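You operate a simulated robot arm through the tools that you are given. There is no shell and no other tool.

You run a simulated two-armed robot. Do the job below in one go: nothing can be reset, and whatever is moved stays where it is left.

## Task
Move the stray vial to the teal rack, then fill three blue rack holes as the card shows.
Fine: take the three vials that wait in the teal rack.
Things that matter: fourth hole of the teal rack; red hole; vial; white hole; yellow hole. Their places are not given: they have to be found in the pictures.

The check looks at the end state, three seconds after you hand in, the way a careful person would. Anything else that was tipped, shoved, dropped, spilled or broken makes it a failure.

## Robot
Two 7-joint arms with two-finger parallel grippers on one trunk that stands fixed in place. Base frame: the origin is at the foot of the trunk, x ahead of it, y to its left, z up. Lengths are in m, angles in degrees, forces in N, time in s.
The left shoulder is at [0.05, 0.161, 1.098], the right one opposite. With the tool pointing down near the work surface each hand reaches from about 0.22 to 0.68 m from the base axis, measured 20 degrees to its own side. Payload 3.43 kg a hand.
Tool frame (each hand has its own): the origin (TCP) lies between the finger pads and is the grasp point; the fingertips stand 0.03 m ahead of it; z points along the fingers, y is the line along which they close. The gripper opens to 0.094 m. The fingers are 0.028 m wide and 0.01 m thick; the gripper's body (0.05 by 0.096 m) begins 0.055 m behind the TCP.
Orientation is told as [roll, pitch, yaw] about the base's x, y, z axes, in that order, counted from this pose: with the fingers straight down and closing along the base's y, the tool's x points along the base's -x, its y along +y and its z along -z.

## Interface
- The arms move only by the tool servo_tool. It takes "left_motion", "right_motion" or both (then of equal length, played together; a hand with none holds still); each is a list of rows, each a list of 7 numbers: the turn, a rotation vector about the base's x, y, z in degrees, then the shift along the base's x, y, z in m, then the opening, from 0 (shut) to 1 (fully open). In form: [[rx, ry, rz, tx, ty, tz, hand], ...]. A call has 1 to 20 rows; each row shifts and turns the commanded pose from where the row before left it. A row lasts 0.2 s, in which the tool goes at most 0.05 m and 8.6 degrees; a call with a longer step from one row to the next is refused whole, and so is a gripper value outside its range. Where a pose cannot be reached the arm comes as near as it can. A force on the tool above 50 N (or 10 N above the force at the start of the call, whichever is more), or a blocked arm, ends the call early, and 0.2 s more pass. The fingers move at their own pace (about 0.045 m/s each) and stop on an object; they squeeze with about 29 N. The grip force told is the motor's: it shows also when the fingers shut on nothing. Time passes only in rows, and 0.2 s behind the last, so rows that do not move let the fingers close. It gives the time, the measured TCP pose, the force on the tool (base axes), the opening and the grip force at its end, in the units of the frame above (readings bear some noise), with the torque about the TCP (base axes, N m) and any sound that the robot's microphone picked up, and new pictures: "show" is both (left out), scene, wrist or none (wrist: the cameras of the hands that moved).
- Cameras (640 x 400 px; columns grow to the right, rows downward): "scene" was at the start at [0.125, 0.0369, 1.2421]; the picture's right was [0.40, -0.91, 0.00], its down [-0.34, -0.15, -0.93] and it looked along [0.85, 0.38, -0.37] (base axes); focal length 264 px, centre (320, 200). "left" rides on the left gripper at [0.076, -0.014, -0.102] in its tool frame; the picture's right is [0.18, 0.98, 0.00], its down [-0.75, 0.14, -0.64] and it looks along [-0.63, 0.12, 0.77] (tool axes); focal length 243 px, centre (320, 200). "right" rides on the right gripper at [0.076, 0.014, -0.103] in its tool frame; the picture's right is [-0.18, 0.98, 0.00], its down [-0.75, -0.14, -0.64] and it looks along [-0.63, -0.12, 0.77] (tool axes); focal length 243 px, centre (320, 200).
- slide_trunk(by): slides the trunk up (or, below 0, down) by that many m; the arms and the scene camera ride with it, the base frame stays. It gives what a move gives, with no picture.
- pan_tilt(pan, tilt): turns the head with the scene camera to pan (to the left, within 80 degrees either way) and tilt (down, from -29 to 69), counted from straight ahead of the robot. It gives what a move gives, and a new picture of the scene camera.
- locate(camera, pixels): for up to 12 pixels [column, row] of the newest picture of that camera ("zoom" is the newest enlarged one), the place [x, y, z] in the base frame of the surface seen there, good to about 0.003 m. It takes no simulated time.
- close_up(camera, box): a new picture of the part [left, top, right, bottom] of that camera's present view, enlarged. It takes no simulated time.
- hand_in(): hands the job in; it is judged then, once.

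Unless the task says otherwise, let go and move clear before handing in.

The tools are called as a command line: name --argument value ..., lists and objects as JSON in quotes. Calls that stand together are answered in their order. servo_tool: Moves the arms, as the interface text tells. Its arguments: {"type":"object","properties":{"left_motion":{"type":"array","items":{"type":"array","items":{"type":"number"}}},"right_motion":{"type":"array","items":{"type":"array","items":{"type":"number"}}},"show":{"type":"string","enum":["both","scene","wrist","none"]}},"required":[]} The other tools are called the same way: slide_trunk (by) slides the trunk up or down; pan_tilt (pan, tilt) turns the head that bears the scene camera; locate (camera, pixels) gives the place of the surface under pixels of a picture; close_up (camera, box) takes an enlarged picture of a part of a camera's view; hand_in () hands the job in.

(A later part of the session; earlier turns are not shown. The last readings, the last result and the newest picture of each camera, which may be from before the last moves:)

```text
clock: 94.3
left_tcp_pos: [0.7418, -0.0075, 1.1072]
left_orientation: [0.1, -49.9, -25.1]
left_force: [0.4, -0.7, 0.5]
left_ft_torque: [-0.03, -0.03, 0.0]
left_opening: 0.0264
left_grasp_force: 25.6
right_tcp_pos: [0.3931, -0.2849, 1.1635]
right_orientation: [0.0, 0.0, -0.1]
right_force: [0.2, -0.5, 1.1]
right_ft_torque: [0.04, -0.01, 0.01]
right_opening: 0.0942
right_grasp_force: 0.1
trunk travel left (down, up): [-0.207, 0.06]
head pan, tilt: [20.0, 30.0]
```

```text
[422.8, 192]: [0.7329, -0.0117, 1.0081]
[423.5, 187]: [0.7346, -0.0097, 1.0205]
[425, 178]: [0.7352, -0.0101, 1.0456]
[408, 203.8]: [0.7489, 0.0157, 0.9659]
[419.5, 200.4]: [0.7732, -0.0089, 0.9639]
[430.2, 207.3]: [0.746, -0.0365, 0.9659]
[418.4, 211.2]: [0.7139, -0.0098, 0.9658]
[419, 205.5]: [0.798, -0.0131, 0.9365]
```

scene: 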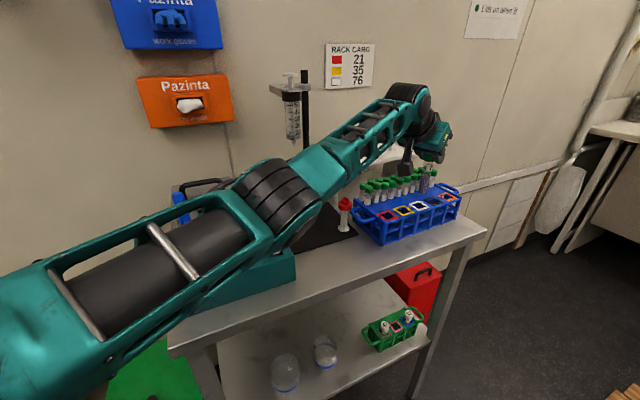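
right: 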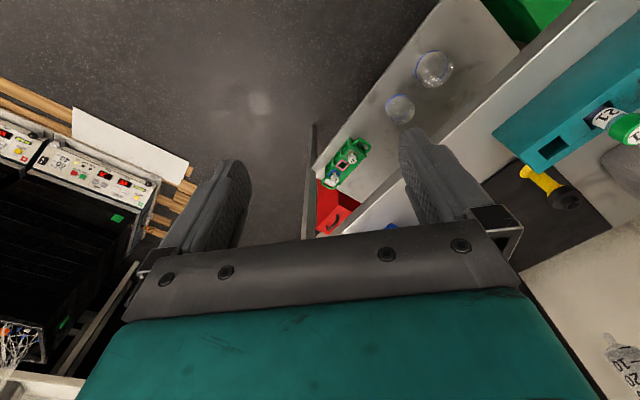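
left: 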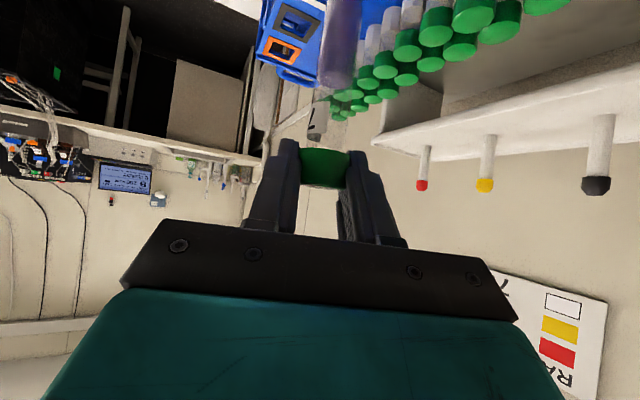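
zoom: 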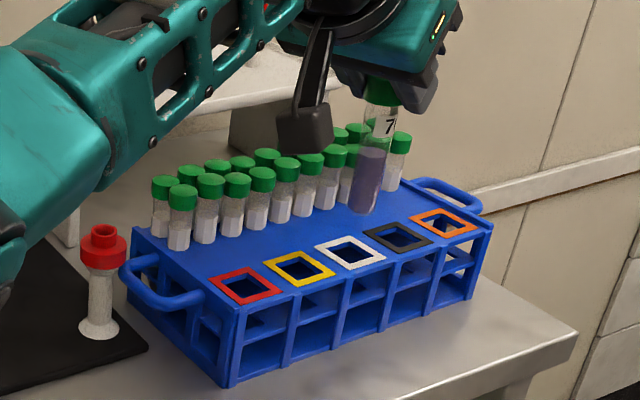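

The vial is at about (0.7445,−0.011) and the white hole at about (0.744,−0.009). I'll nudge +1.5 mm in y and lower until the tip is just inside, watching the force.

servo_tool --left_motion '[[0, 0, 0, 0, 0.0015, -0.01, 0], [0, 0, 0, 0, 0, -0.015, 0], [0, 0, 0, 0, 0, -0.01, 0], [0, 0, 0, 0, 0, -0.008, 0], [0, 0, 0, 0, 0, -0.006, 0], [0, 0, 0, 0, 0, 0, 0]]' --show "scene"

close_up --camera "scene" --box '[370, 140, 470, 240]'

```text
clock: 95.7
left_tcp_pos: [0.7424, -0.0058, 1.0579]
left_orientation: [0.1, -50.0, -25.1]
left_force: [-0.3, 0.8, 0.7]
left_ft_torque: [0.02, 0.01, -0.01]
left_opening: 0.0266
left_grasp_force: 25.9
right_tcp_pos: [0.3936, -0.2839, 1.1627]
right_orientation: [0.0, -0.1, -0.1]
right_force: [1.0, -0.7, -0.4]
right_ft_torque: [0.0, 0.03, 0.0]
right_opening: 0.0938
right_grasp_force: 0.1
trunk travel left (down, up): [-0.207, 0.06]
head pan, tilt: [20.0, 30.0]
```

scene: 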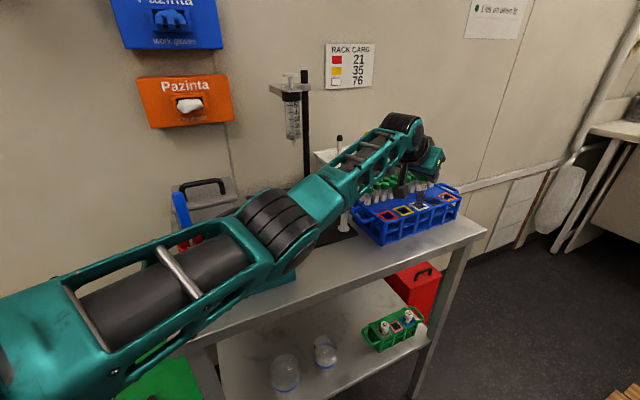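

```text
4.00 times, centred on (420, 190) of scene
```

zoom: 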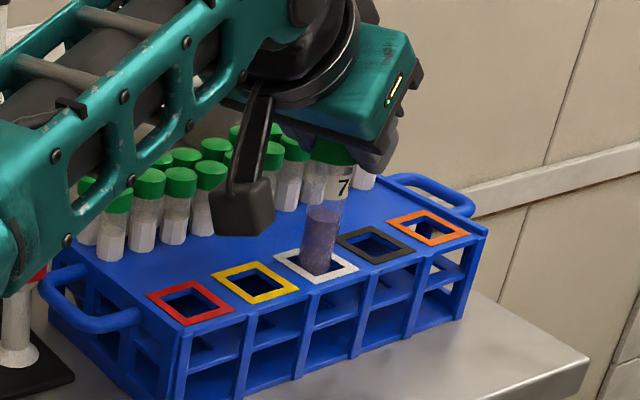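

The tip is inside the white hole with no contact force. I'll continue down.

servo_tool --left_motion '[[0, 0, 0, 0, 0, -0.008, 0], [0, 0, 0, 0, 0, -0.008, 0], [0, 0, 0, 0, 0, -0.008, 0], [0, 0, 0, 0, 0, -0.008, 0], [0, 0, 0, 0, 0, 0, 0]]' --show "none"

close_up --camera "scene" --box '[370, 140, 470, 240]'

```text
clock: 96.9
left_tcp_pos: [0.7409, -0.0068, 1.0269]
left_orientation: [0.2, -49.9, -25.1]
left_force: [0.5, 0.0, -0.2]
left_ft_torque: [0.0, -0.04, 0.03]
left_opening: 0.0267
left_grasp_force: 26.1
right_tcp_pos: [0.393, -0.2843, 1.1652]
right_orientation: [0.0, -0.2, -0.1]
right_force: [-0.3, 0.4, -0.6]
right_ft_torque: [-0.01, 0.0, 0.0]
right_opening: 0.0939
right_grasp_force: 0.1
trunk travel left (down, up): [-0.207, 0.06]
head pan, tilt: [20.0, 30.0]
```

```text
4.00 times, centred on (420, 190) of scene
```

zoom: 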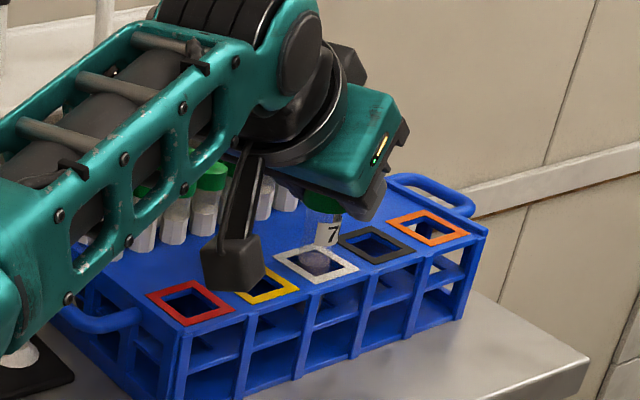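

No forces at z 1.027, and the camera box at (235,262) still clears the rack. I'll lower another 12 mm, then feel for the floor.

servo_tool --left_motion '[[0, 0, 0, 0, 0, -0.006, 0], [0, 0, 0, 0, 0, -0.006, 0], [0, 0, 0, 0, 0, 0, 0]]' --show "none"

```text
clock: 97.7
left_tcp_pos: [0.7411, -0.0076, 1.0157]
left_orientation: [0.1, -49.9, -25.1]
left_force: [-0.1, 0.0, -1.0]
left_ft_torque: [-0.05, -0.02, 0.0]
left_opening: 0.0263
left_grasp_force: 26.0
right_tcp_pos: [0.3933, -0.2845, 1.1639]
right_orientation: [0.0, -0.1, -0.1]
right_force: [-0.1, -0.7, 0.9]
right_ft_torque: [0.03, 0.0, 0.0]
right_opening: 0.0941
right_grasp_force: 0.1
trunk travel left (down, up): [-0.207, 0.06]
head pan, tilt: [20.0, 30.0]
```

servo_tool --left_motion '[[0, 0, 0, 0, 0, -0.002, 0], [0, 0, 0, 0, 0, -0.0015, 0], [0, 0, 0, 0, 0, 0, 0]]' --show "wrist"

```text
clock: 98.5
left_tcp_pos: [0.7417, -0.0069, 1.0126]
left_orientation: [0.1, -50.1, -25.1]
left_force: [-1.3, 0.2, 3.0]
left_ft_torque: [0.04, 0.03, 0.01]
left_opening: 0.0268
left_grasp_force: 26.3
right_tcp_pos: [0.3922, -0.284, 1.164]
right_orientation: [0.0, -0.2, -0.1]
right_force: [0.6, 0.9, -0.6]
right_ft_torque: [-0.01, 0.0, -0.02]
right_opening: 0.0942
right_grasp_force: 0.1
trunk travel left (down, up): [-0.207, 0.06]
head pan, tilt: [20.0, 30.0]
```

left: 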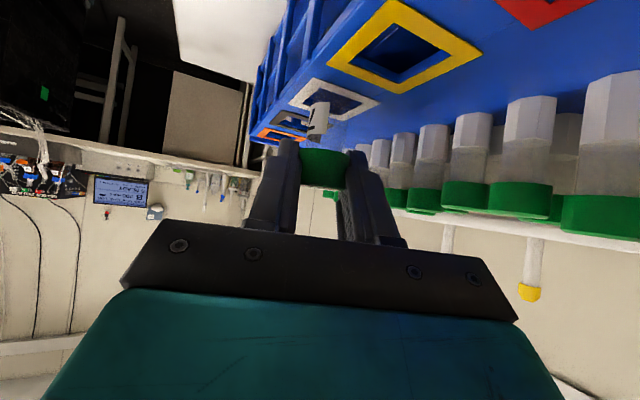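

Light floor contact (3 N) in the white hole, with the small tubes clear of the fingers. I'll release and rise straight up.

servo_tool --left_motion '[[0, 0, 0, 0, 0, 0, 0.3], [0, 0, 0, 0, 0, 0, 0.42], [0, 0, 0, 0, 0, 0, 0.45], [0, 0, 0, 0, 0, 0.01, 0.45], [0, 0, 0, 0, 0, 0.02, 0.45], [0, 0, 0, 0, 0, 0.03, 0.45], [0, 0, 0, 0, 0, 0.03, 0.45]]' --show "both"

close_up --camera "scene" --box '[350, 130, 470, 250]'

```text
clock: 100.1
left_tcp_pos: [0.7429, -0.0065, 1.1027]
left_orientation: [0.2, -50.0, -25.1]
left_force: [-0.8, -1.0, -0.4]
left_ft_torque: [-0.01, -0.02, 0.04]
left_opening: 0.0421
left_grasp_force: 0.0
right_tcp_pos: [0.3921, -0.2852, 1.1641]
right_orientation: [0.0, -0.1, -0.1]
right_force: [0.4, -0.3, -0.2]
right_ft_torque: [0.0, 0.0, -0.02]
right_opening: 0.0938
right_grasp_force: 0.1
trunk travel left (down, up): [-0.207, 0.06]
head pan, tilt: [20.0, 30.0]
```

scene: 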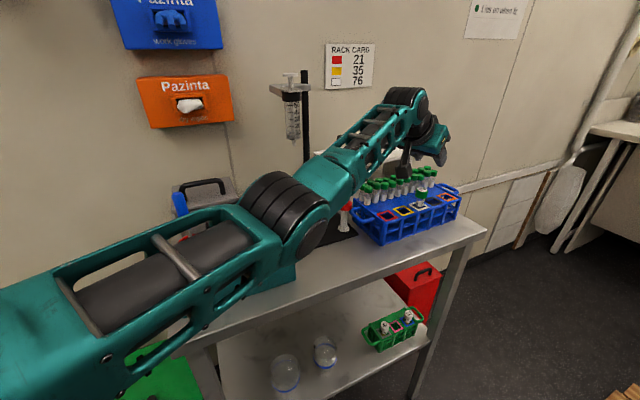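
left: 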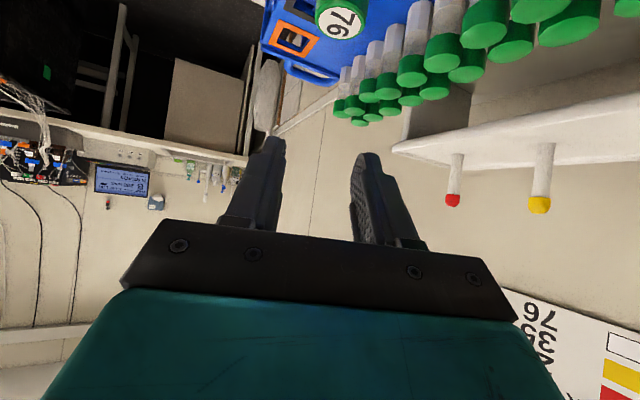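

```text
3.33 times, centred on (410, 190) of scene
```

zoom: 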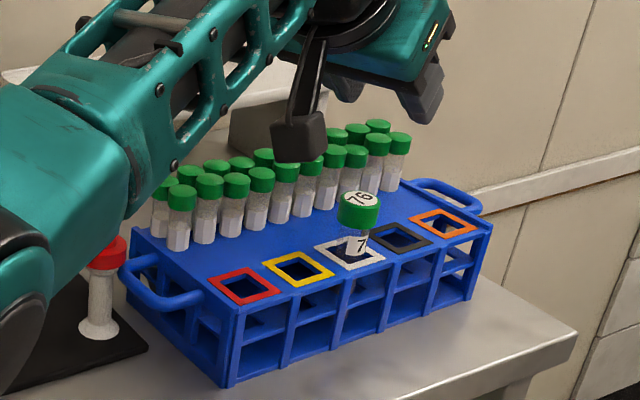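

Vial 76 is in the white hole, upright. I'll go back the same way: out over the front holes, trunk up, then toward vial 35 while turning to yaw −43.5°.

servo_tool --left_motion '[[0, 0, 0, -0.01, 0.009, 0.015, 0.45], [0, 0, 0, -0.018, 0.0165, 0.005, 0.45], [0, 0, 0, -0.018, 0.0165, 0, 0.45]]' --show "none"

slide_trunk --by 0.06

servo_tool --left_motion '[[0, 0, 0, -0.0245, 0.0225, 0, 0.45], [0, 0, 0, -0.0245, 0.0225, 0, 0.45], [0, 0, 0, -0.0245, 0.0225, 0, 0.45], [0, 0, 0, -0.0245, 0.0225, 0, 0.45], [0, 0, -6.17, -0.0232, 0.0224, 0, 0.45], [0, 0, -6.17, -0.0232, 0.0224, 0, 0.45], [0, 0, -6.17, -0.0232, 0.0224, 0, 0.45], [0, 0, 0, -0.0232, 0.0224, 0, 0.45], [0, 0, 0, -0.0232, 0.0224, 0, 0.45]]' --show "scene"

```text
clock: 100.9
left_tcp_pos: [0.6953, 0.0383, 1.1203]
left_orientation: [0.2, -50.0, -25.1]
left_force: [0.2, 0.1, -0.1]
left_ft_torque: [0.01, 0.0, -0.05]
left_opening: 0.0422
left_grasp_force: 0.0
right_tcp_pos: [0.3928, -0.2843, 1.1633]
right_orientation: [0.0, -0.1, -0.1]
right_force: [-0.1, 0.1, 0.8]
right_ft_torque: [-0.01, -0.01, 0.0]
right_opening: 0.0941
right_grasp_force: 0.0
trunk travel left (down, up): [-0.207, 0.06]
head pan, tilt: [20.0, 30.0]
```

```text
clock: 101.9
left_tcp_pos: [0.6962, 0.0382, 1.1806]
left_orientation: [0.0, -49.8, -25.1]
left_force: [1.0, 0.9, -0.1]
left_ft_torque: [0.02, 0.03, 0.01]
left_opening: 0.0422
left_grasp_force: 0.1
right_tcp_pos: [0.3926, -0.2854, 1.2239]
right_orientation: [0.0, -0.2, -0.2]
right_force: [-0.2, -0.2, 0.4]
right_ft_torque: [-0.04, 0.01, -0.01]
right_opening: 0.0938
right_grasp_force: 0.1
trunk travel left (down, up): [-0.267, 0.0]
head pan, tilt: [20.0, 30.0]
```

```text
clock: 103.9
left_tcp_pos: [0.4774, 0.2408, 1.1811]
left_orientation: [0.1, -50.0, -43.6]
left_force: [-0.1, 0.6, 1.3]
left_ft_torque: [-0.02, -0.03, 0.01]
left_opening: 0.0425
left_grasp_force: 0.0
right_tcp_pos: [0.3925, -0.2837, 1.2238]
right_orientation: [0.0, -0.1, -0.1]
right_force: [0.6, -0.1, 0.6]
right_ft_torque: [-0.01, 0.01, 0.01]
right_opening: 0.094
right_grasp_force: 0.1
trunk travel left (down, up): [-0.267, 0.0]
head pan, tilt: [20.0, 30.0]
```

scene: 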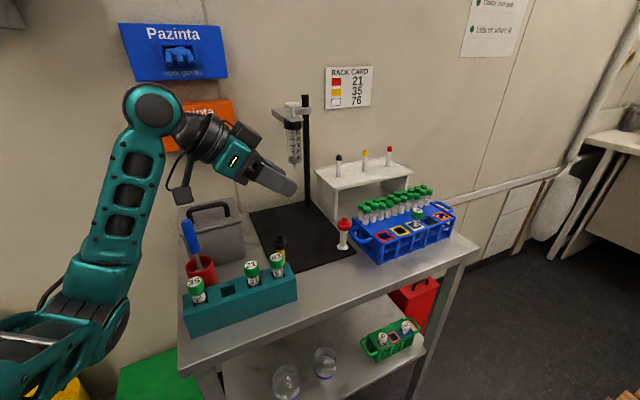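

All good. The elbow at (100,290) is somewhat lower this time, so I'll check its place before moving toward vial 35.

locate --camera "scene" --pixels '[[118, 300], [105, 265], [80, 330], [125, 230], [100, 360], [194, 282], [250, 265]]'

```text
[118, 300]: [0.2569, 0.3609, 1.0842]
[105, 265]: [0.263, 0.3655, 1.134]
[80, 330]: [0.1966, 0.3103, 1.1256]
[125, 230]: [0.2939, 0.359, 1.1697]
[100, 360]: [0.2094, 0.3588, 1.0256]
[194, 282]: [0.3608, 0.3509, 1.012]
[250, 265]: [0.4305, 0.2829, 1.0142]
```

The elbow is beside the rack end and moves away as the hand retracts. I'll move above vial 35 at about (0.3605,0.353).

servo_tool --left_motion '[[0, 0, 0, -0.0195, 0.0187, 0, 0.45], [0, 0, 0, -0.0195, 0.0187, 0, 0.45], [0, 0, 0, -0.0195, 0.0187, 0, 0.45], [0, 0, 0, -0.0195, 0.0187, 0, 0.45], [0, 0, 0, -0.0195, 0.0187, -0.02, 0.45], [0, 0, 0, -0.0195, 0.0187, -0.03, 0.45], [0, 0, 0, 0, 0, -0.03, 0.45]]' --show "both"

```text
clock: 105.5
left_tcp_pos: [0.3642, 0.3552, 1.0993]
left_orientation: [0.1, -50.1, -43.8]
left_force: [0.3, -0.6, -0.3]
left_ft_torque: [0.03, 0.01, 0.03]
left_opening: 0.0426
left_grasp_force: 0.0
right_tcp_pos: [0.3923, -0.2832, 1.2237]
right_orientation: [0.0, 0.0, -0.2]
right_force: [-0.3, 0.2, -0.6]
right_ft_torque: [0.0, 0.01, -0.02]
right_opening: 0.0939
right_grasp_force: 0.1
trunk travel left (down, up): [-0.267, 0.0]
head pan, tilt: [20.0, 30.0]
```

scene: 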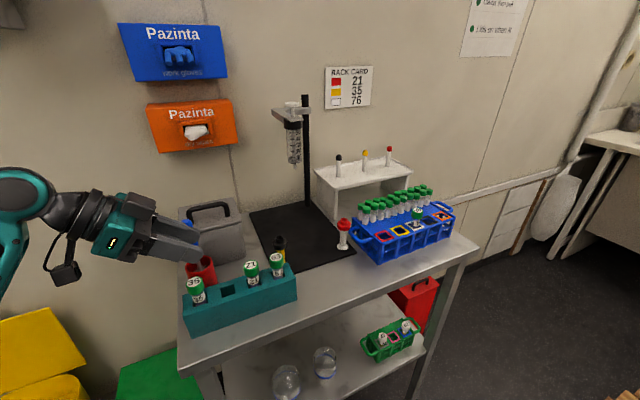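
left: 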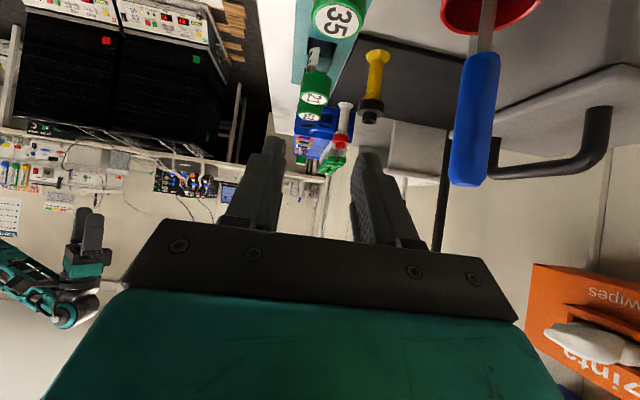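

Cap 35 shows at (338,18) in the left picture. I'll measure its centre from here.

locate --camera "left" --pixels '[[338, 18], [318, 17], [357, 18], [338, 32], [338, 5]]'

close_up --camera "left" --box '[290, 0, 400, 60]'

```text
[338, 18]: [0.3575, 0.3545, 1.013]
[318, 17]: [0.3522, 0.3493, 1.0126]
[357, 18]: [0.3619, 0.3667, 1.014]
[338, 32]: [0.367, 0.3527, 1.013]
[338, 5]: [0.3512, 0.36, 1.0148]
```

```text
5.82 times, centred on (345, 30) of left
```

zoom: 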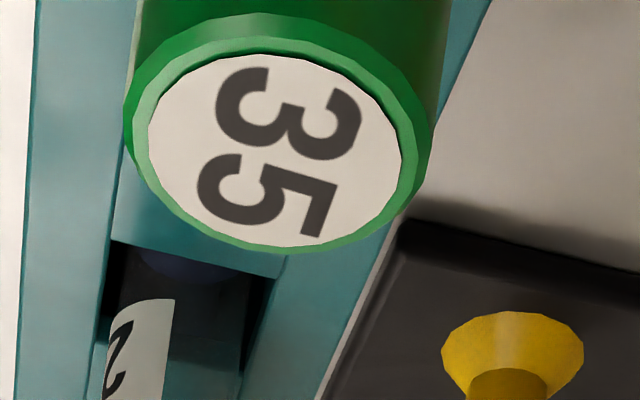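

Vial 35 is at about (0.3595,0.3533). I'll correct by (−4.7,−1.9) mm and descend to z 1.012 in two stages.

servo_tool --left_motion '[[0, 0, 0, -0.0024, -0.001, -0.02, 0.45], [0, 0, 0, -0.0023, -0.0009, -0.02, 0.45], [0, 0, 0, 0, 0, -0.015, 0.45], [0, 0, 0, 0, 0, 0, 0.45]]' --show "wrist"

```text
clock: 106.5
left_tcp_pos: [0.3588, 0.3525, 1.0452]
left_orientation: [0.1, -50.0, -43.6]
left_force: [0.0, -0.5, 0.0]
left_ft_torque: [0.0, 0.02, 0.0]
left_opening: 0.0422
left_grasp_force: 0.0
right_tcp_pos: [0.3926, -0.2835, 1.2234]
right_orientation: [0.0, -0.1, -0.1]
right_force: [0.7, -0.5, -1.0]
right_ft_torque: [0.02, -0.02, -0.01]
right_opening: 0.0939
right_grasp_force: 0.0
trunk travel left (down, up): [-0.267, 0.0]
head pan, tilt: [20.0, 30.0]
```

left: 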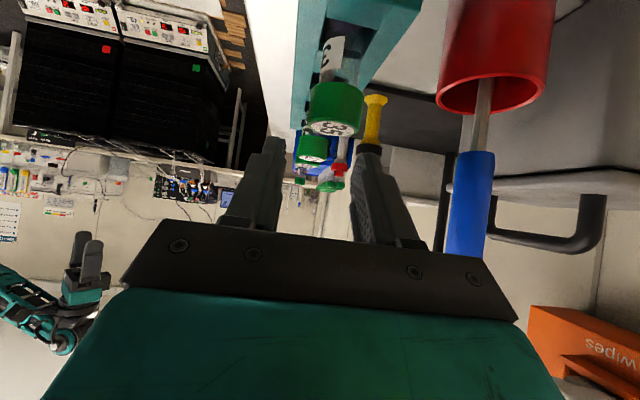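

Cap 35 appears at (334,127), about 2 mm to the +n side of centre. I'll correct and descend to the grasp height.

servo_tool --left_motion '[[0, 0, 0, 0.0012, 0.0013, -0.011, 0.45], [0, 0, 0, 0, 0, -0.011, 0.45], [0, 0, 0, 0, 0, -0.011, 0.45], [0, 0, 0, 0, 0, 0, 0.45]]' --show "wrist"

close_up --camera "scene" --box '[80, 190, 260, 320]'

```text
clock: 107.5
left_tcp_pos: [0.3622, 0.3511, 1.0109]
left_orientation: [0.1, -50.1, -43.5]
left_force: [0.1, 0.3, -0.1]
left_ft_torque: [0.0, -0.03, 0.01]
left_opening: 0.0423
left_grasp_force: 0.1
right_tcp_pos: [0.3931, -0.2834, 1.2241]
right_orientation: [0.0, -0.1, -0.1]
right_force: [0.3, -0.1, 0.3]
right_ft_torque: [-0.03, 0.04, 0.0]
right_opening: 0.0939
right_grasp_force: 0.0
trunk travel left (down, up): [-0.267, 0.0]
head pan, tilt: [20.0, 30.0]
```

left: 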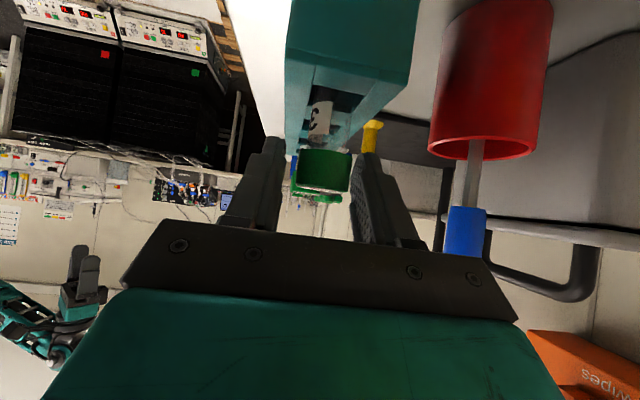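

```text
3.08 times, centred on (170, 255) of scene
```

zoom: 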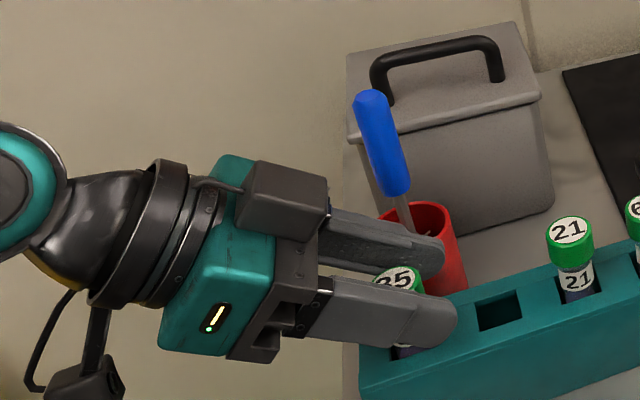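

Cap 35 sits between the fingers and they clear the red cup. I'll close.

servo_tool --left_motion '[[0, 0, 0, 0, 0, 0, 0.3], [0, 0, 0, 0, 0, 0, 0.1], [0, 0, 0, 0, 0, 0, 0], [0, 0, 0, 0, 0, 0, 0]]' --show "none"

```text
clock: 108.5
left_tcp_pos: [0.3623, 0.3521, 1.0119]
left_orientation: [0.0, -50.0, -43.6]
left_force: [1.8, 1.3, -0.4]
left_ft_torque: [0.03, -0.02, -0.04]
left_opening: 0.0287
left_grasp_force: 26.2
right_tcp_pos: [0.3933, -0.2843, 1.224]
right_orientation: [0.0, -0.1, 0.0]
right_force: [0.3, 0.8, -0.5]
right_ft_torque: [0.02, -0.02, -0.01]
right_opening: 0.0939
right_grasp_force: 0.1
trunk travel left (down, up): [-0.267, 0.0]
head pan, tilt: [20.0, 30.0]
```

Gripped (28.7 mm). I'll lift straight up.

servo_tool --left_motion '[[0, 0, 0, 0, 0, 0, 0], [0, 0, 0, 0, 0, 0.01, 0], [0, 0, 0, 0, 0, 0.02, 0], [0, 0, 0, 0, 0, 0.03, 0], [0, 0, 0, 0, 0, 0.03, 0], [0, 0, 0, 0, 0, 0.03, 0], [0, 0, 0, 0, 0, 0.03, 0], [0, 0, 0, 0, 0, 0.02, 0]]' --show "both"

close_up --camera "scene" --box '[80, 160, 260, 310]'

```text
clock: 110.3
left_tcp_pos: [0.3586, 0.3518, 1.1838]
left_orientation: [0.0, -50.0, -43.6]
left_force: [-0.4, 0.4, -0.3]
left_ft_torque: [0.03, 0.0, 0.0]
left_opening: 0.0282
left_grasp_force: 26.2
right_tcp_pos: [0.3921, -0.2847, 1.2235]
right_orientation: [0.1, -0.1, -0.1]
right_force: [0.4, 0.2, 0.3]
right_ft_torque: [-0.03, 0.03, -0.03]
right_opening: 0.0939
right_grasp_force: 0.0
trunk travel left (down, up): [-0.267, 0.0]
head pan, tilt: [20.0, 30.0]
```

scene: 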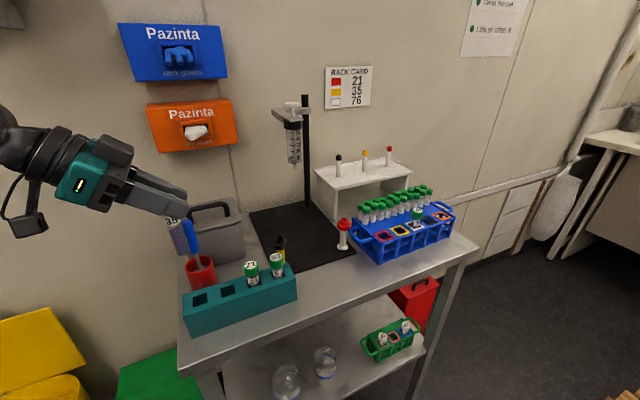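
left: 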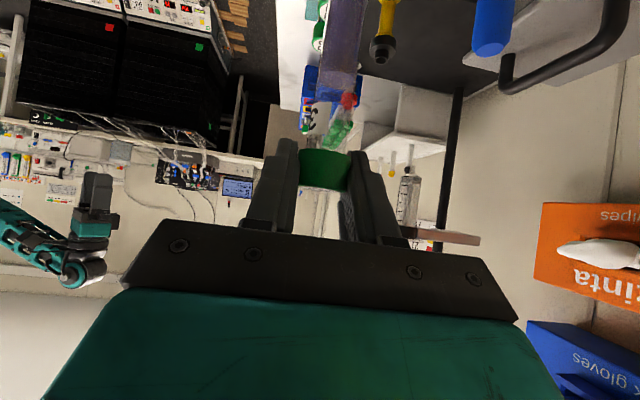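

```text
2.67 times, centred on (170, 235) of scene
```

zoom: 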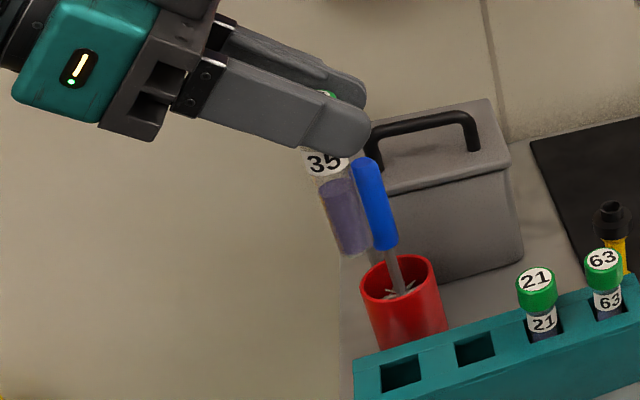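

Vial 35 is out and hangs upright. I'll carry it along the same route at z 1.18 toward the blue rack.

servo_tool --left_motion '[[0, 0, 0, 0.0243, -0.0238, 0, 0], [0, 0, 0, 0.0243, -0.0238, 0, 0], [0, 0, 0, 0.0243, -0.0238, 0, 0], [0, 0, 0, 0.0243, -0.0238, 0, 0], [0, 0, 0, 0.0243, -0.0238, 0, 0]]' --show "scene"

```text
clock: 111.5
left_tcp_pos: [0.4841, 0.231, 1.1802]
left_orientation: [0.1, -49.9, -43.5]
left_force: [0.0, -0.2, -0.1]
left_ft_torque: [-0.02, 0.0, 0.03]
left_opening: 0.0279
left_grasp_force: 26.9
right_tcp_pos: [0.3923, -0.2856, 1.2237]
right_orientation: [0.1, -0.1, -0.1]
right_force: [0.0, -0.5, -0.6]
right_ft_torque: [0.03, 0.05, 0.0]
right_opening: 0.094
right_grasp_force: 0.1
trunk travel left (down, up): [-0.267, 0.0]
head pan, tilt: [20.0, 30.0]
```

scene: 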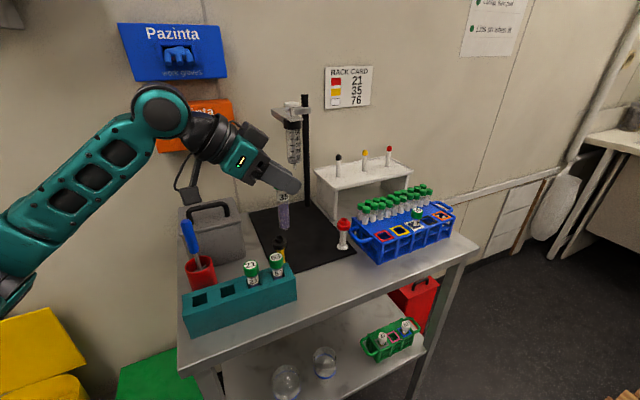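

Steady. I'll continue to just before the yellow hole.

servo_tool --left_motion '[[0, 0, 0, 0.0245, -0.0224, 0, 0], [0, 0, 0, 0.0245, -0.0224, 0, 0], [0, 0, 0, 0.0245, -0.0224, 0, 0], [0, 0, 0, 0.0245, -0.0224, 0, 0], [0, 0, 0, 0.0245, -0.0224, 0, 0], [0, 0, 0, 0.0245, -0.0224, 0, 0], [0, 0, 0, 0.0245, -0.0224, 0, 0], [0, 0, 0, 0.0245, -0.0224, 0, 0]]' --show "scene"

```text
clock: 113.3
left_tcp_pos: [0.6798, 0.0515, 1.1835]
left_orientation: [0.2, -49.9, -43.6]
left_force: [0.1, -0.6, 0.3]
left_ft_torque: [0.02, -0.01, -0.01]
left_opening: 0.0274
left_grasp_force: 26.5
right_tcp_pos: [0.3929, -0.2847, 1.2241]
right_orientation: [-0.1, 0.0, 0.0]
right_force: [-0.1, 0.8, 0.0]
right_ft_torque: [0.02, 0.0, -0.02]
right_opening: 0.0941
right_grasp_force: 0.1
trunk travel left (down, up): [-0.267, 0.0]
head pan, tilt: [20.0, 30.0]
```

scene: 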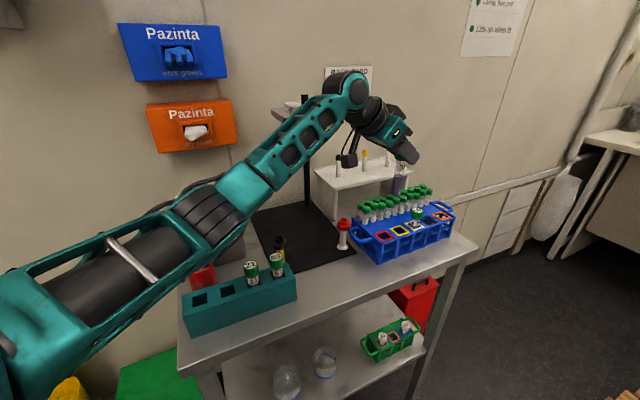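

Lower the trunk 0.05 for reach, then position over the yellow hole at about (0.706,0.0266).

slide_trunk --by -0.05

servo_tool --left_motion '[[0, 0, 0, 0.0135, -0.0128, -0.01, 0], [0, 0, 0, 0.0135, -0.0128, -0.01, 0], [0, 0, 0, 0, 0, -0.005, 0], [0, 0, 0, 0, 0, 0, 0]]' --show "both"

close_up --camera "scene" --box '[350, 130, 470, 250]'

```text
clock: 114.2
left_tcp_pos: [0.6786, 0.051, 1.135]
left_orientation: [0.1, -50.0, -43.5]
left_force: [-0.4, 0.7, 0.1]
left_ft_torque: [0.02, 0.0, -0.03]
left_opening: 0.0269
left_grasp_force: 26.1
right_tcp_pos: [0.3918, -0.284, 1.1735]
right_orientation: [-0.1, -0.1, -0.1]
right_force: [0.4, -0.5, -0.3]
right_ft_torque: [-0.02, -0.01, -0.04]
right_opening: 0.0938
right_grasp_force: 0.1
trunk travel left (down, up): [-0.217, 0.05]
head pan, tilt: [20.0, 30.0]
```

```text
clock: 115.2
left_tcp_pos: [0.7062, 0.0237, 1.1097]
left_orientation: [0.1, -50.1, -43.7]
left_force: [0.3, -0.2, 0.1]
left_ft_torque: [0.0, 0.0, -0.03]
left_opening: 0.0271
left_grasp_force: 25.8
right_tcp_pos: [0.3922, -0.284, 1.1729]
right_orientation: [0.0, -0.1, -0.1]
right_force: [0.3, 1.3, -0.7]
right_ft_torque: [-0.03, -0.03, -0.01]
right_opening: 0.0941
right_grasp_force: 0.1
trunk travel left (down, up): [-0.217, 0.05]
head pan, tilt: [20.0, 30.0]
```

scene: 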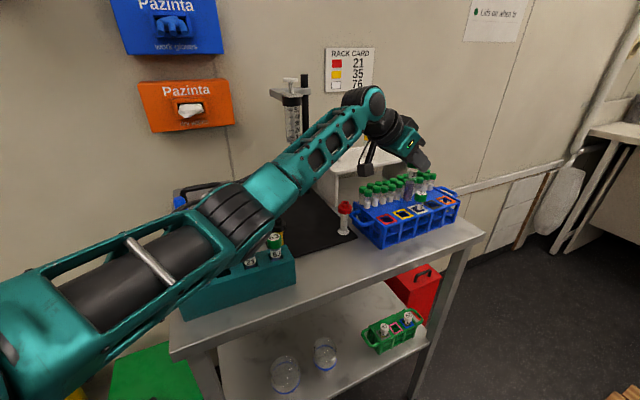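
left: 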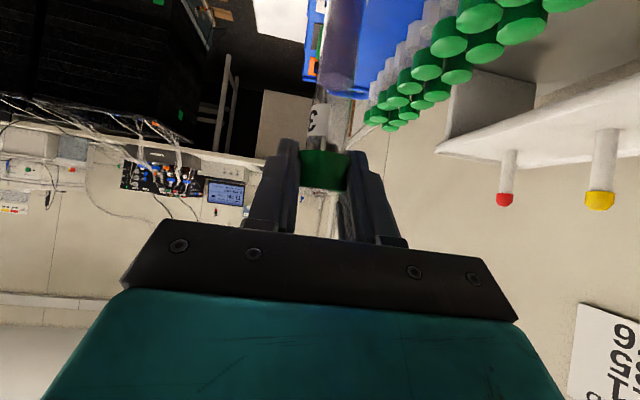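

```text
3.33 times, centred on (410, 190) of scene
```

zoom: 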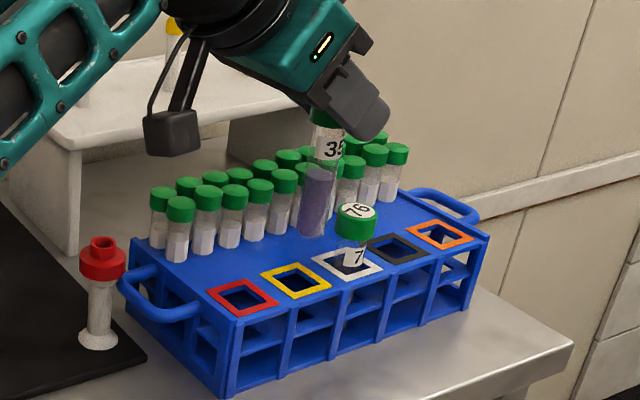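

locate --camera "scene" --pixels '[[407.3, 199], [408.2, 190], [410, 181], [392, 212.2], [402.8, 208.6], [413.3, 215.5], [402.5, 219.5], [421.1, 193]]'

```text
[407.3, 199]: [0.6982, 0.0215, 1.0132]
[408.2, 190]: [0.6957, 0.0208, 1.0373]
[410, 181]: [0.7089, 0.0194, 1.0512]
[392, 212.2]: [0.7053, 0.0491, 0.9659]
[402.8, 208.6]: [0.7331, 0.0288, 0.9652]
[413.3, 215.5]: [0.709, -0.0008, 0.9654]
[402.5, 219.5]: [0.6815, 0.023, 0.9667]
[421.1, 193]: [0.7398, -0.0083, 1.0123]
```

The vial is at about (0.706,0.023) and the yellow hole at about (0.7065,0.0257). I'll shift +2.3 mm in y and lower until the tip enters, watching the force.

servo_tool --left_motion '[[0, 0, 0, 0, 0.0023, -0.015, 0], [0, 0, 0, 0, 0, -0.015, 0], [0, 0, 0, 0, 0, -0.01, 0], [0, 0, 0, 0, 0, -0.006, 0], [0, 0, 0, 0, 0, -0.006, 0], [0, 0, 0, 0, 0, 0, 0]]' --show "scene"

close_up --camera "scene" --box '[360, 140, 460, 240]'

```text
clock: 116.6
left_tcp_pos: [0.7062, 0.0279, 1.0576]
left_orientation: [0.1, -50.1, -43.6]
left_force: [0.4, -0.9, 0.3]
left_ft_torque: [0.0, -0.01, 0.02]
left_opening: 0.0269
left_grasp_force: 26.2
right_tcp_pos: [0.3918, -0.2841, 1.1744]
right_orientation: [0.1, -0.1, -0.1]
right_force: [-0.2, 0.5, 0.3]
right_ft_torque: [0.02, 0.02, 0.0]
right_opening: 0.094
right_grasp_force: 0.0
trunk travel left (down, up): [-0.217, 0.05]
head pan, tilt: [20.0, 30.0]
```

scene: 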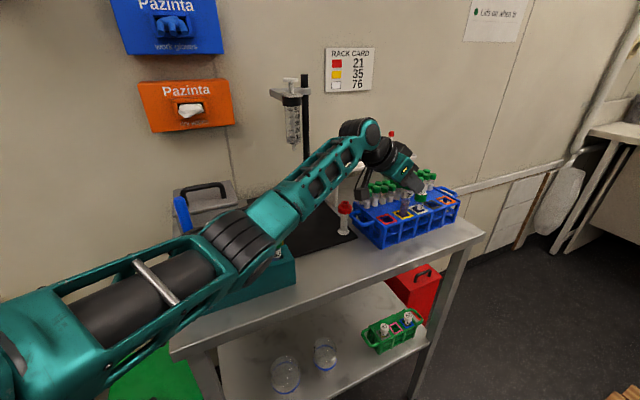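

```text
4.00 times, centred on (410, 190) of scene
```

zoom: 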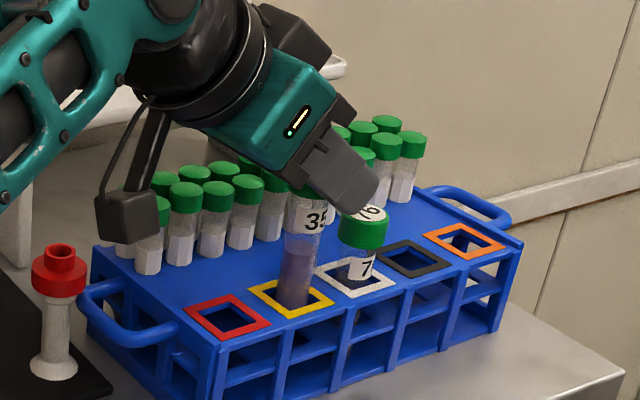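

The tip is in the yellow hole with no contact force. I'll continue down in small steps.

servo_tool --left_motion '[[0, 0, 0, 0, 0, -0.008, 0], [0, 0, 0, 0, 0, -0.008, 0], [0, 0, 0, 0, 0, -0.008, 0], [0, 0, 0, 0, 0, -0.008, 0], [0, 0, 0, 0, 0, -0.006, 0], [0, 0, 0, 0, 0, 0, 0]]' --show "wrist"

close_up --camera "scene" --box '[360, 140, 460, 240]'

```text
clock: 118.0
left_tcp_pos: [0.7067, 0.0271, 1.0203]
left_orientation: [0.2, -50.0, -43.6]
left_force: [-1.1, 1.3, -0.5]
left_ft_torque: [0.02, 0.0, -0.01]
left_opening: 0.0268
left_grasp_force: 26.0
right_tcp_pos: [0.3922, -0.2842, 1.1728]
right_orientation: [-0.1, 0.0, -0.1]
right_force: [-0.2, -0.8, 0.0]
right_ft_torque: [-0.01, 0.03, 0.0]
right_opening: 0.094
right_grasp_force: 0.0
trunk travel left (down, up): [-0.217, 0.05]
head pan, tilt: [20.0, 30.0]
```

left: 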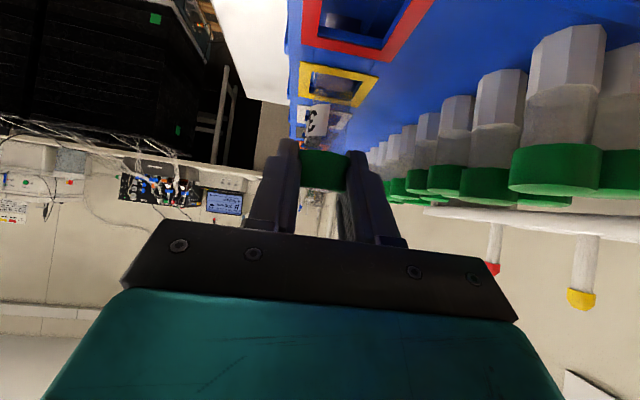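

```text
4.00 times, centred on (410, 190) of scene
```

zoom: 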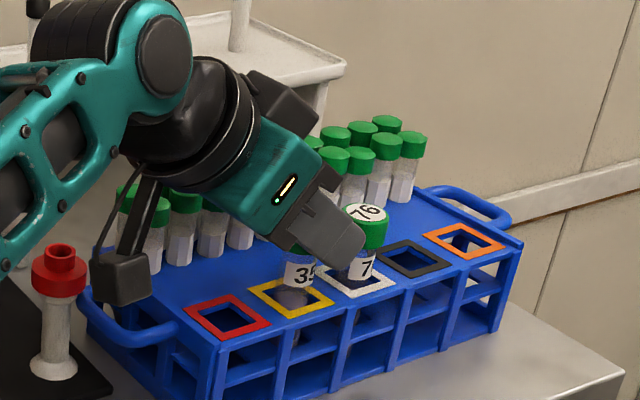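

Still free at z 1.020. A few millimetres remain to the floor.

servo_tool --left_motion '[[0, 0, 0, 0, 0, -0.004, 0], [0, 0, 0, 0, 0, -0.002, 0], [0, 0, 0, 0, 0, -0.001, 0], [0, 0, 0, 0, 0, 0, 0]]' --show "none"

```text
clock: 119.0
left_tcp_pos: [0.7058, 0.0266, 1.0134]
left_orientation: [0.0, -49.9, -43.5]
left_force: [-0.8, 0.1, -0.8]
left_ft_torque: [-0.01, 0.02, 0.02]
left_opening: 0.0267
left_grasp_force: 26.0
right_tcp_pos: [0.3938, -0.2844, 1.1747]
right_orientation: [0.0, -0.1, -0.1]
right_force: [0.4, -0.8, 0.2]
right_ft_torque: [0.03, 0.02, -0.04]
right_opening: 0.0941
right_grasp_force: 0.0
trunk travel left (down, up): [-0.217, 0.05]
head pan, tilt: [20.0, 30.0]
```

servo_tool --left_motion '[[0, 0, 0, 0, 0, -0.0015, 0], [0, 0, 0, 0, 0, -0.0015, 0], [0, 0, 0, 0, 0, 0, 0]]' --show "none"

```text
clock: 119.8
left_tcp_pos: [0.7054, 0.0271, 1.0112]
left_orientation: [0.2, -50.1, -43.6]
left_force: [1.1, 0.7, 3.3]
left_ft_torque: [0.01, 0.04, -0.05]
left_opening: 0.0266
left_grasp_force: 26.4
right_tcp_pos: [0.3919, -0.284, 1.1735]
right_orientation: [-0.1, -0.2, -0.2]
right_force: [-0.2, -0.2, -0.5]
right_ft_torque: [0.03, 0.0, -0.01]
right_opening: 0.094
right_grasp_force: 0.2
trunk travel left (down, up): [-0.217, 0.05]
head pan, tilt: [20.0, 30.0]
```

Floor contact at 3 N. I'll open and rise straight up.

servo_tool --left_motion '[[0, 0, 0, 0, 0, 0, 0.3], [0, 0, 0, 0, 0, 0, 0.42], [0, 0, 0, 0, 0, 0, 0.45], [0, 0, 0, 0, 0, 0.01, 0.45], [0, 0, 0, 0, 0, 0.02, 0.45], [0, 0, 0, 0, 0, 0.03, 0.45], [0, 0, 0, 0, 0, 0.03, 0.45], [0, 0, 0, 0, 0, 0.02, 0.45]]' --show "both"

close_up --camera "scene" --box '[350, 130, 470, 250]'

```text
clock: 121.6
left_tcp_pos: [0.7057, 0.0279, 1.1207]
left_orientation: [0.2, -50.0, -43.6]
left_force: [0.6, 0.3, -0.6]
left_ft_torque: [0.02, 0.0, 0.0]
left_opening: 0.0422
left_grasp_force: 0.0
right_tcp_pos: [0.3926, -0.2849, 1.1732]
right_orientation: [0.0, -0.2, -0.1]
right_force: [0.2, -0.2, 0.3]
right_ft_torque: [-0.02, -0.01, -0.03]
right_opening: 0.094
right_grasp_force: 0.0
trunk travel left (down, up): [-0.217, 0.05]
head pan, tilt: [20.0, 30.0]
```

scene: 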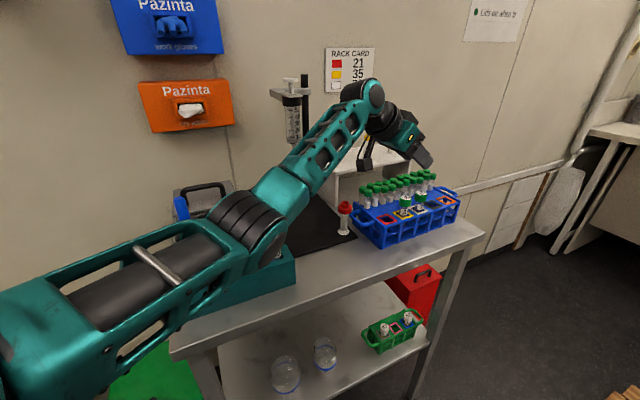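
left: 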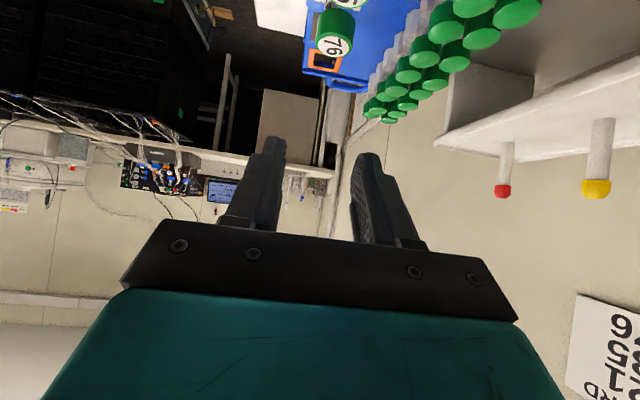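

```text
3.33 times, centred on (410, 190) of scene
```

zoom: 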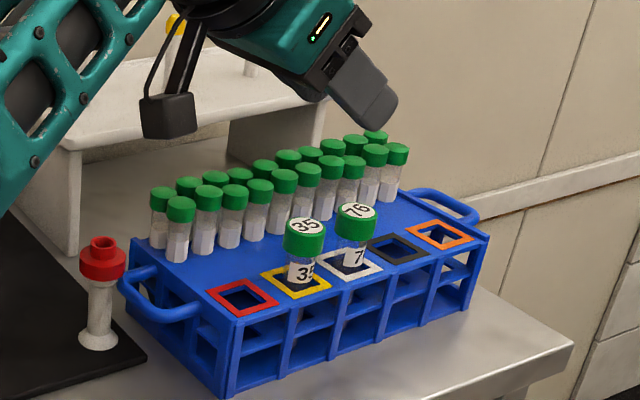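

Vials 35 and 76 stand upright in yellow and white. Last is vial 21 to red: I'll raise the trunk and go back to above vial 21 at about (0.431,0.283).

slide_trunk --by 0.05

servo_tool --left_motion '[[0, 0, 0, -0.0228, 0.02134, 0.005, 0.45], [0, 0, 0, -0.0228, 0.02134, 0.005, 0.45], [0, 0, 0, -0.0228, 0.02134, 0, 0.45], [0, 0, 0, -0.0228, 0.02134, 0, 0.45], [0, 0, 0, -0.0228, 0.02134, 0, 0.45], [0, 0, 0, -0.0228, 0.02134, 0, 0.45], [0, 0, 0, -0.0228, 0.02134, 0, 0.45], [0, 0, 0, -0.0228, 0.02134, 0, 0.45], [0, 0, 0, -0.0228, 0.02134, 0, 0.45], [0, 0, 0, -0.0228, 0.02134, 0, 0.45], [0, 0, 0, -0.0228, 0.02134, 0, 0.45], [0, 0, 0, -0.0228, 0.02134, 0, 0.45]]' --show "scene"

```text
clock: 122.5
left_tcp_pos: [0.7059, 0.0253, 1.1691]
left_orientation: [0.2, -49.9, -43.6]
left_force: [0.4, 0.4, -0.4]
left_ft_torque: [0.01, -0.04, 0.03]
left_opening: 0.0428
left_grasp_force: 0.1
right_tcp_pos: [0.3922, -0.2852, 1.2234]
right_orientation: [0.0, 0.0, -0.1]
right_force: [-0.2, 0.4, -0.1]
right_ft_torque: [0.02, -0.01, 0.0]
right_opening: 0.0939
right_grasp_force: 0.0
trunk travel left (down, up): [-0.267, 0.0]
head pan, tilt: [20.0, 30.0]
```

```text
clock: 125.2
left_tcp_pos: [0.4312, 0.2805, 1.1804]
left_orientation: [0.0, -50.0, -43.6]
left_force: [-0.8, 0.5, 0.3]
left_ft_torque: [0.0, 0.01, 0.02]
left_opening: 0.0425
left_grasp_force: 0.1
right_tcp_pos: [0.3926, -0.2849, 1.224]
right_orientation: [0.0, -0.1, -0.1]
right_force: [0.0, -0.1, 0.3]
right_ft_torque: [-0.03, -0.01, 0.0]
right_opening: 0.094
right_grasp_force: 0.0
trunk travel left (down, up): [-0.267, 0.0]
head pan, tilt: [20.0, 30.0]
```

scene: 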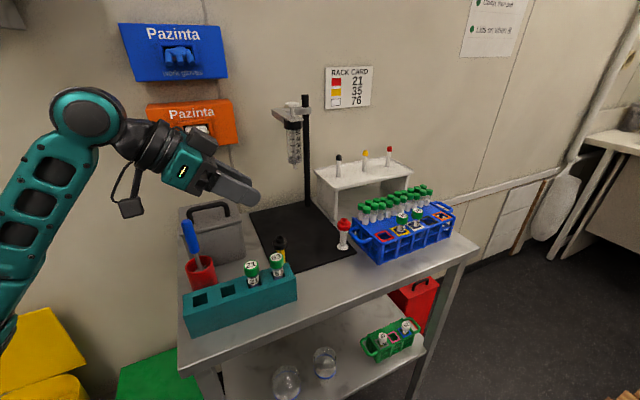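

The hand is above vial 21. I'll descend to z 1.05 and check the alignment in the wrist camera.

servo_tool --left_motion '[[0, 0, 0, 0, 0.0015, -0.03, 0.45], [0, 0, 0, 0, 0, -0.03, 0.45], [0, 0, 0, 0, 0, -0.03, 0.45], [0, 0, 0, 0, 0, -0.03, 0.45], [0, 0, 0, 0, 0, -0.01, 0.45], [0, 0, 0, 0, 0, 0, 0.45]]' --show "both"

close_up --camera "left" --box '[280, 80, 380, 160]'

```text
clock: 126.5
left_tcp_pos: [0.4308, 0.2831, 1.0494]
left_orientation: [0.1, -49.9, -43.6]
left_force: [-0.9, -0.1, 0.1]
left_ft_torque: [0.0, 0.0, 0.02]
left_opening: 0.0422
left_grasp_force: 0.0
right_tcp_pos: [0.3923, -0.2842, 1.2236]
right_orientation: [0.0, -0.1, -0.1]
right_force: [-0.3, -0.4, 0.3]
right_ft_torque: [-0.02, 0.01, 0.01]
right_opening: 0.094
right_grasp_force: 0.1
trunk travel left (down, up): [-0.267, 0.0]
head pan, tilt: [20.0, 30.0]
```

scene: 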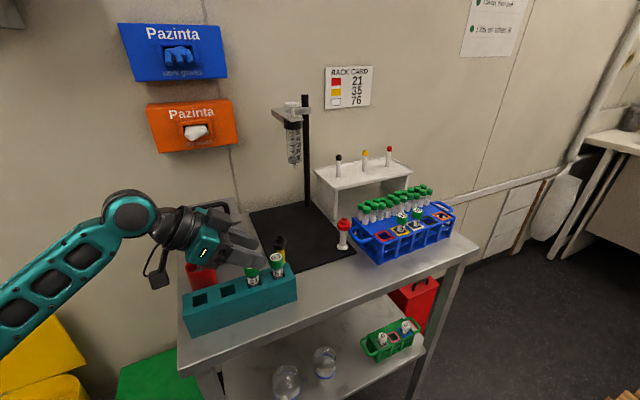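
left: 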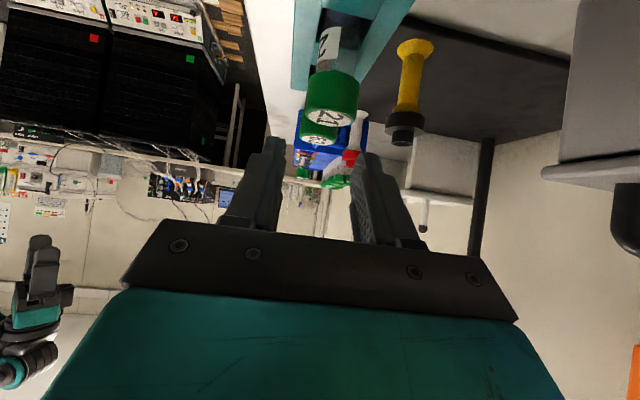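

```text
5.00 times, centred on (330, 120) of left
```

zoom: 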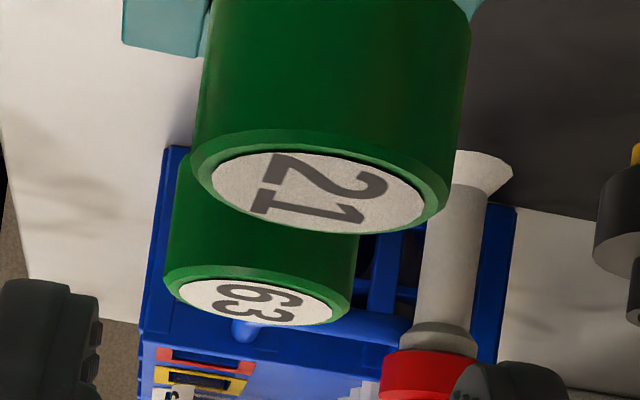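

locate --camera "zoom" --pixels '[[321, 183], [321, 150], [321, 222], [230, 175], [420, 195]]'

locate --camera "scene" --pixels '[[251, 277], [277, 257]]'

```text
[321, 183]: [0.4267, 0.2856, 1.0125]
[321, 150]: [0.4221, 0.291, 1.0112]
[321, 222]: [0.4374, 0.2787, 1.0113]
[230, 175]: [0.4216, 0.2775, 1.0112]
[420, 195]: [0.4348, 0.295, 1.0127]
```

```text
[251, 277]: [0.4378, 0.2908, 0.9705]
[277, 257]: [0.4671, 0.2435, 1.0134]
```

Vial 21 is at about (0.430,0.284) and the hand is within 1 mm. I'll descend to z 1.012.

servo_tool --left_motion '[[0, 0, 0, -0.0005, 0.0005, -0.013, 0.45], [0, 0, 0, 0, 0, -0.012, 0.45], [0, 0, 0, 0, 0, -0.012, 0.45], [0, 0, 0, 0, 0, 0, 0.45]]' --show "wrist"

close_up --camera "scene" --box '[140, 190, 300, 320]'

```text
clock: 127.5
left_tcp_pos: [0.4315, 0.2835, 1.0122]
left_orientation: [0.1, -50.0, -43.6]
left_force: [-0.1, 0.3, -0.1]
left_ft_torque: [0.03, 0.0, 0.02]
left_opening: 0.0421
left_grasp_force: 0.1
right_tcp_pos: [0.3929, -0.2845, 1.2241]
right_orientation: [-0.1, -0.1, -0.1]
right_force: [0.0, 0.0, 0.1]
right_ft_torque: [0.0, -0.02, -0.02]
right_opening: 0.0941
right_grasp_force: 0.1
trunk travel left (down, up): [-0.267, 0.0]
head pan, tilt: [20.0, 30.0]
```

left: 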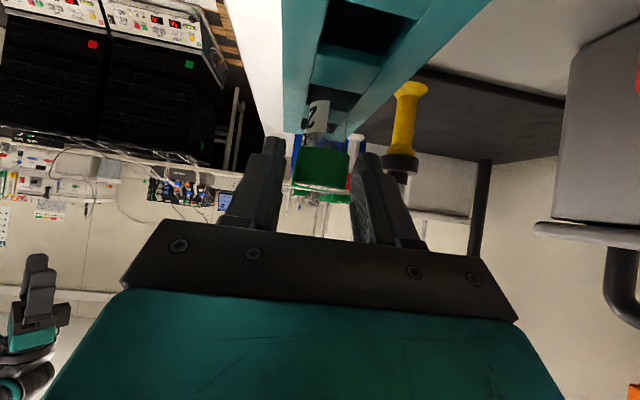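

```text
3.08 times, centred on (220, 255) of scene
```

zoom: 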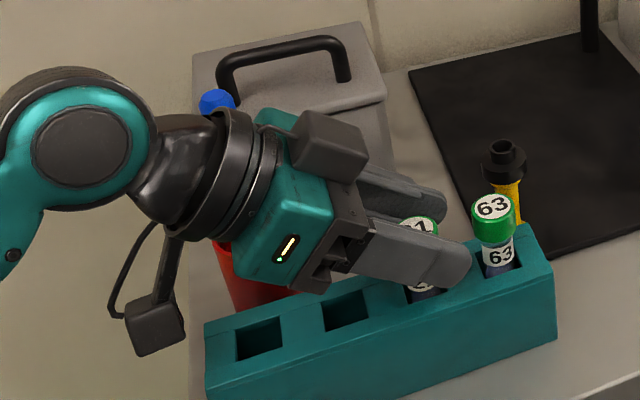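

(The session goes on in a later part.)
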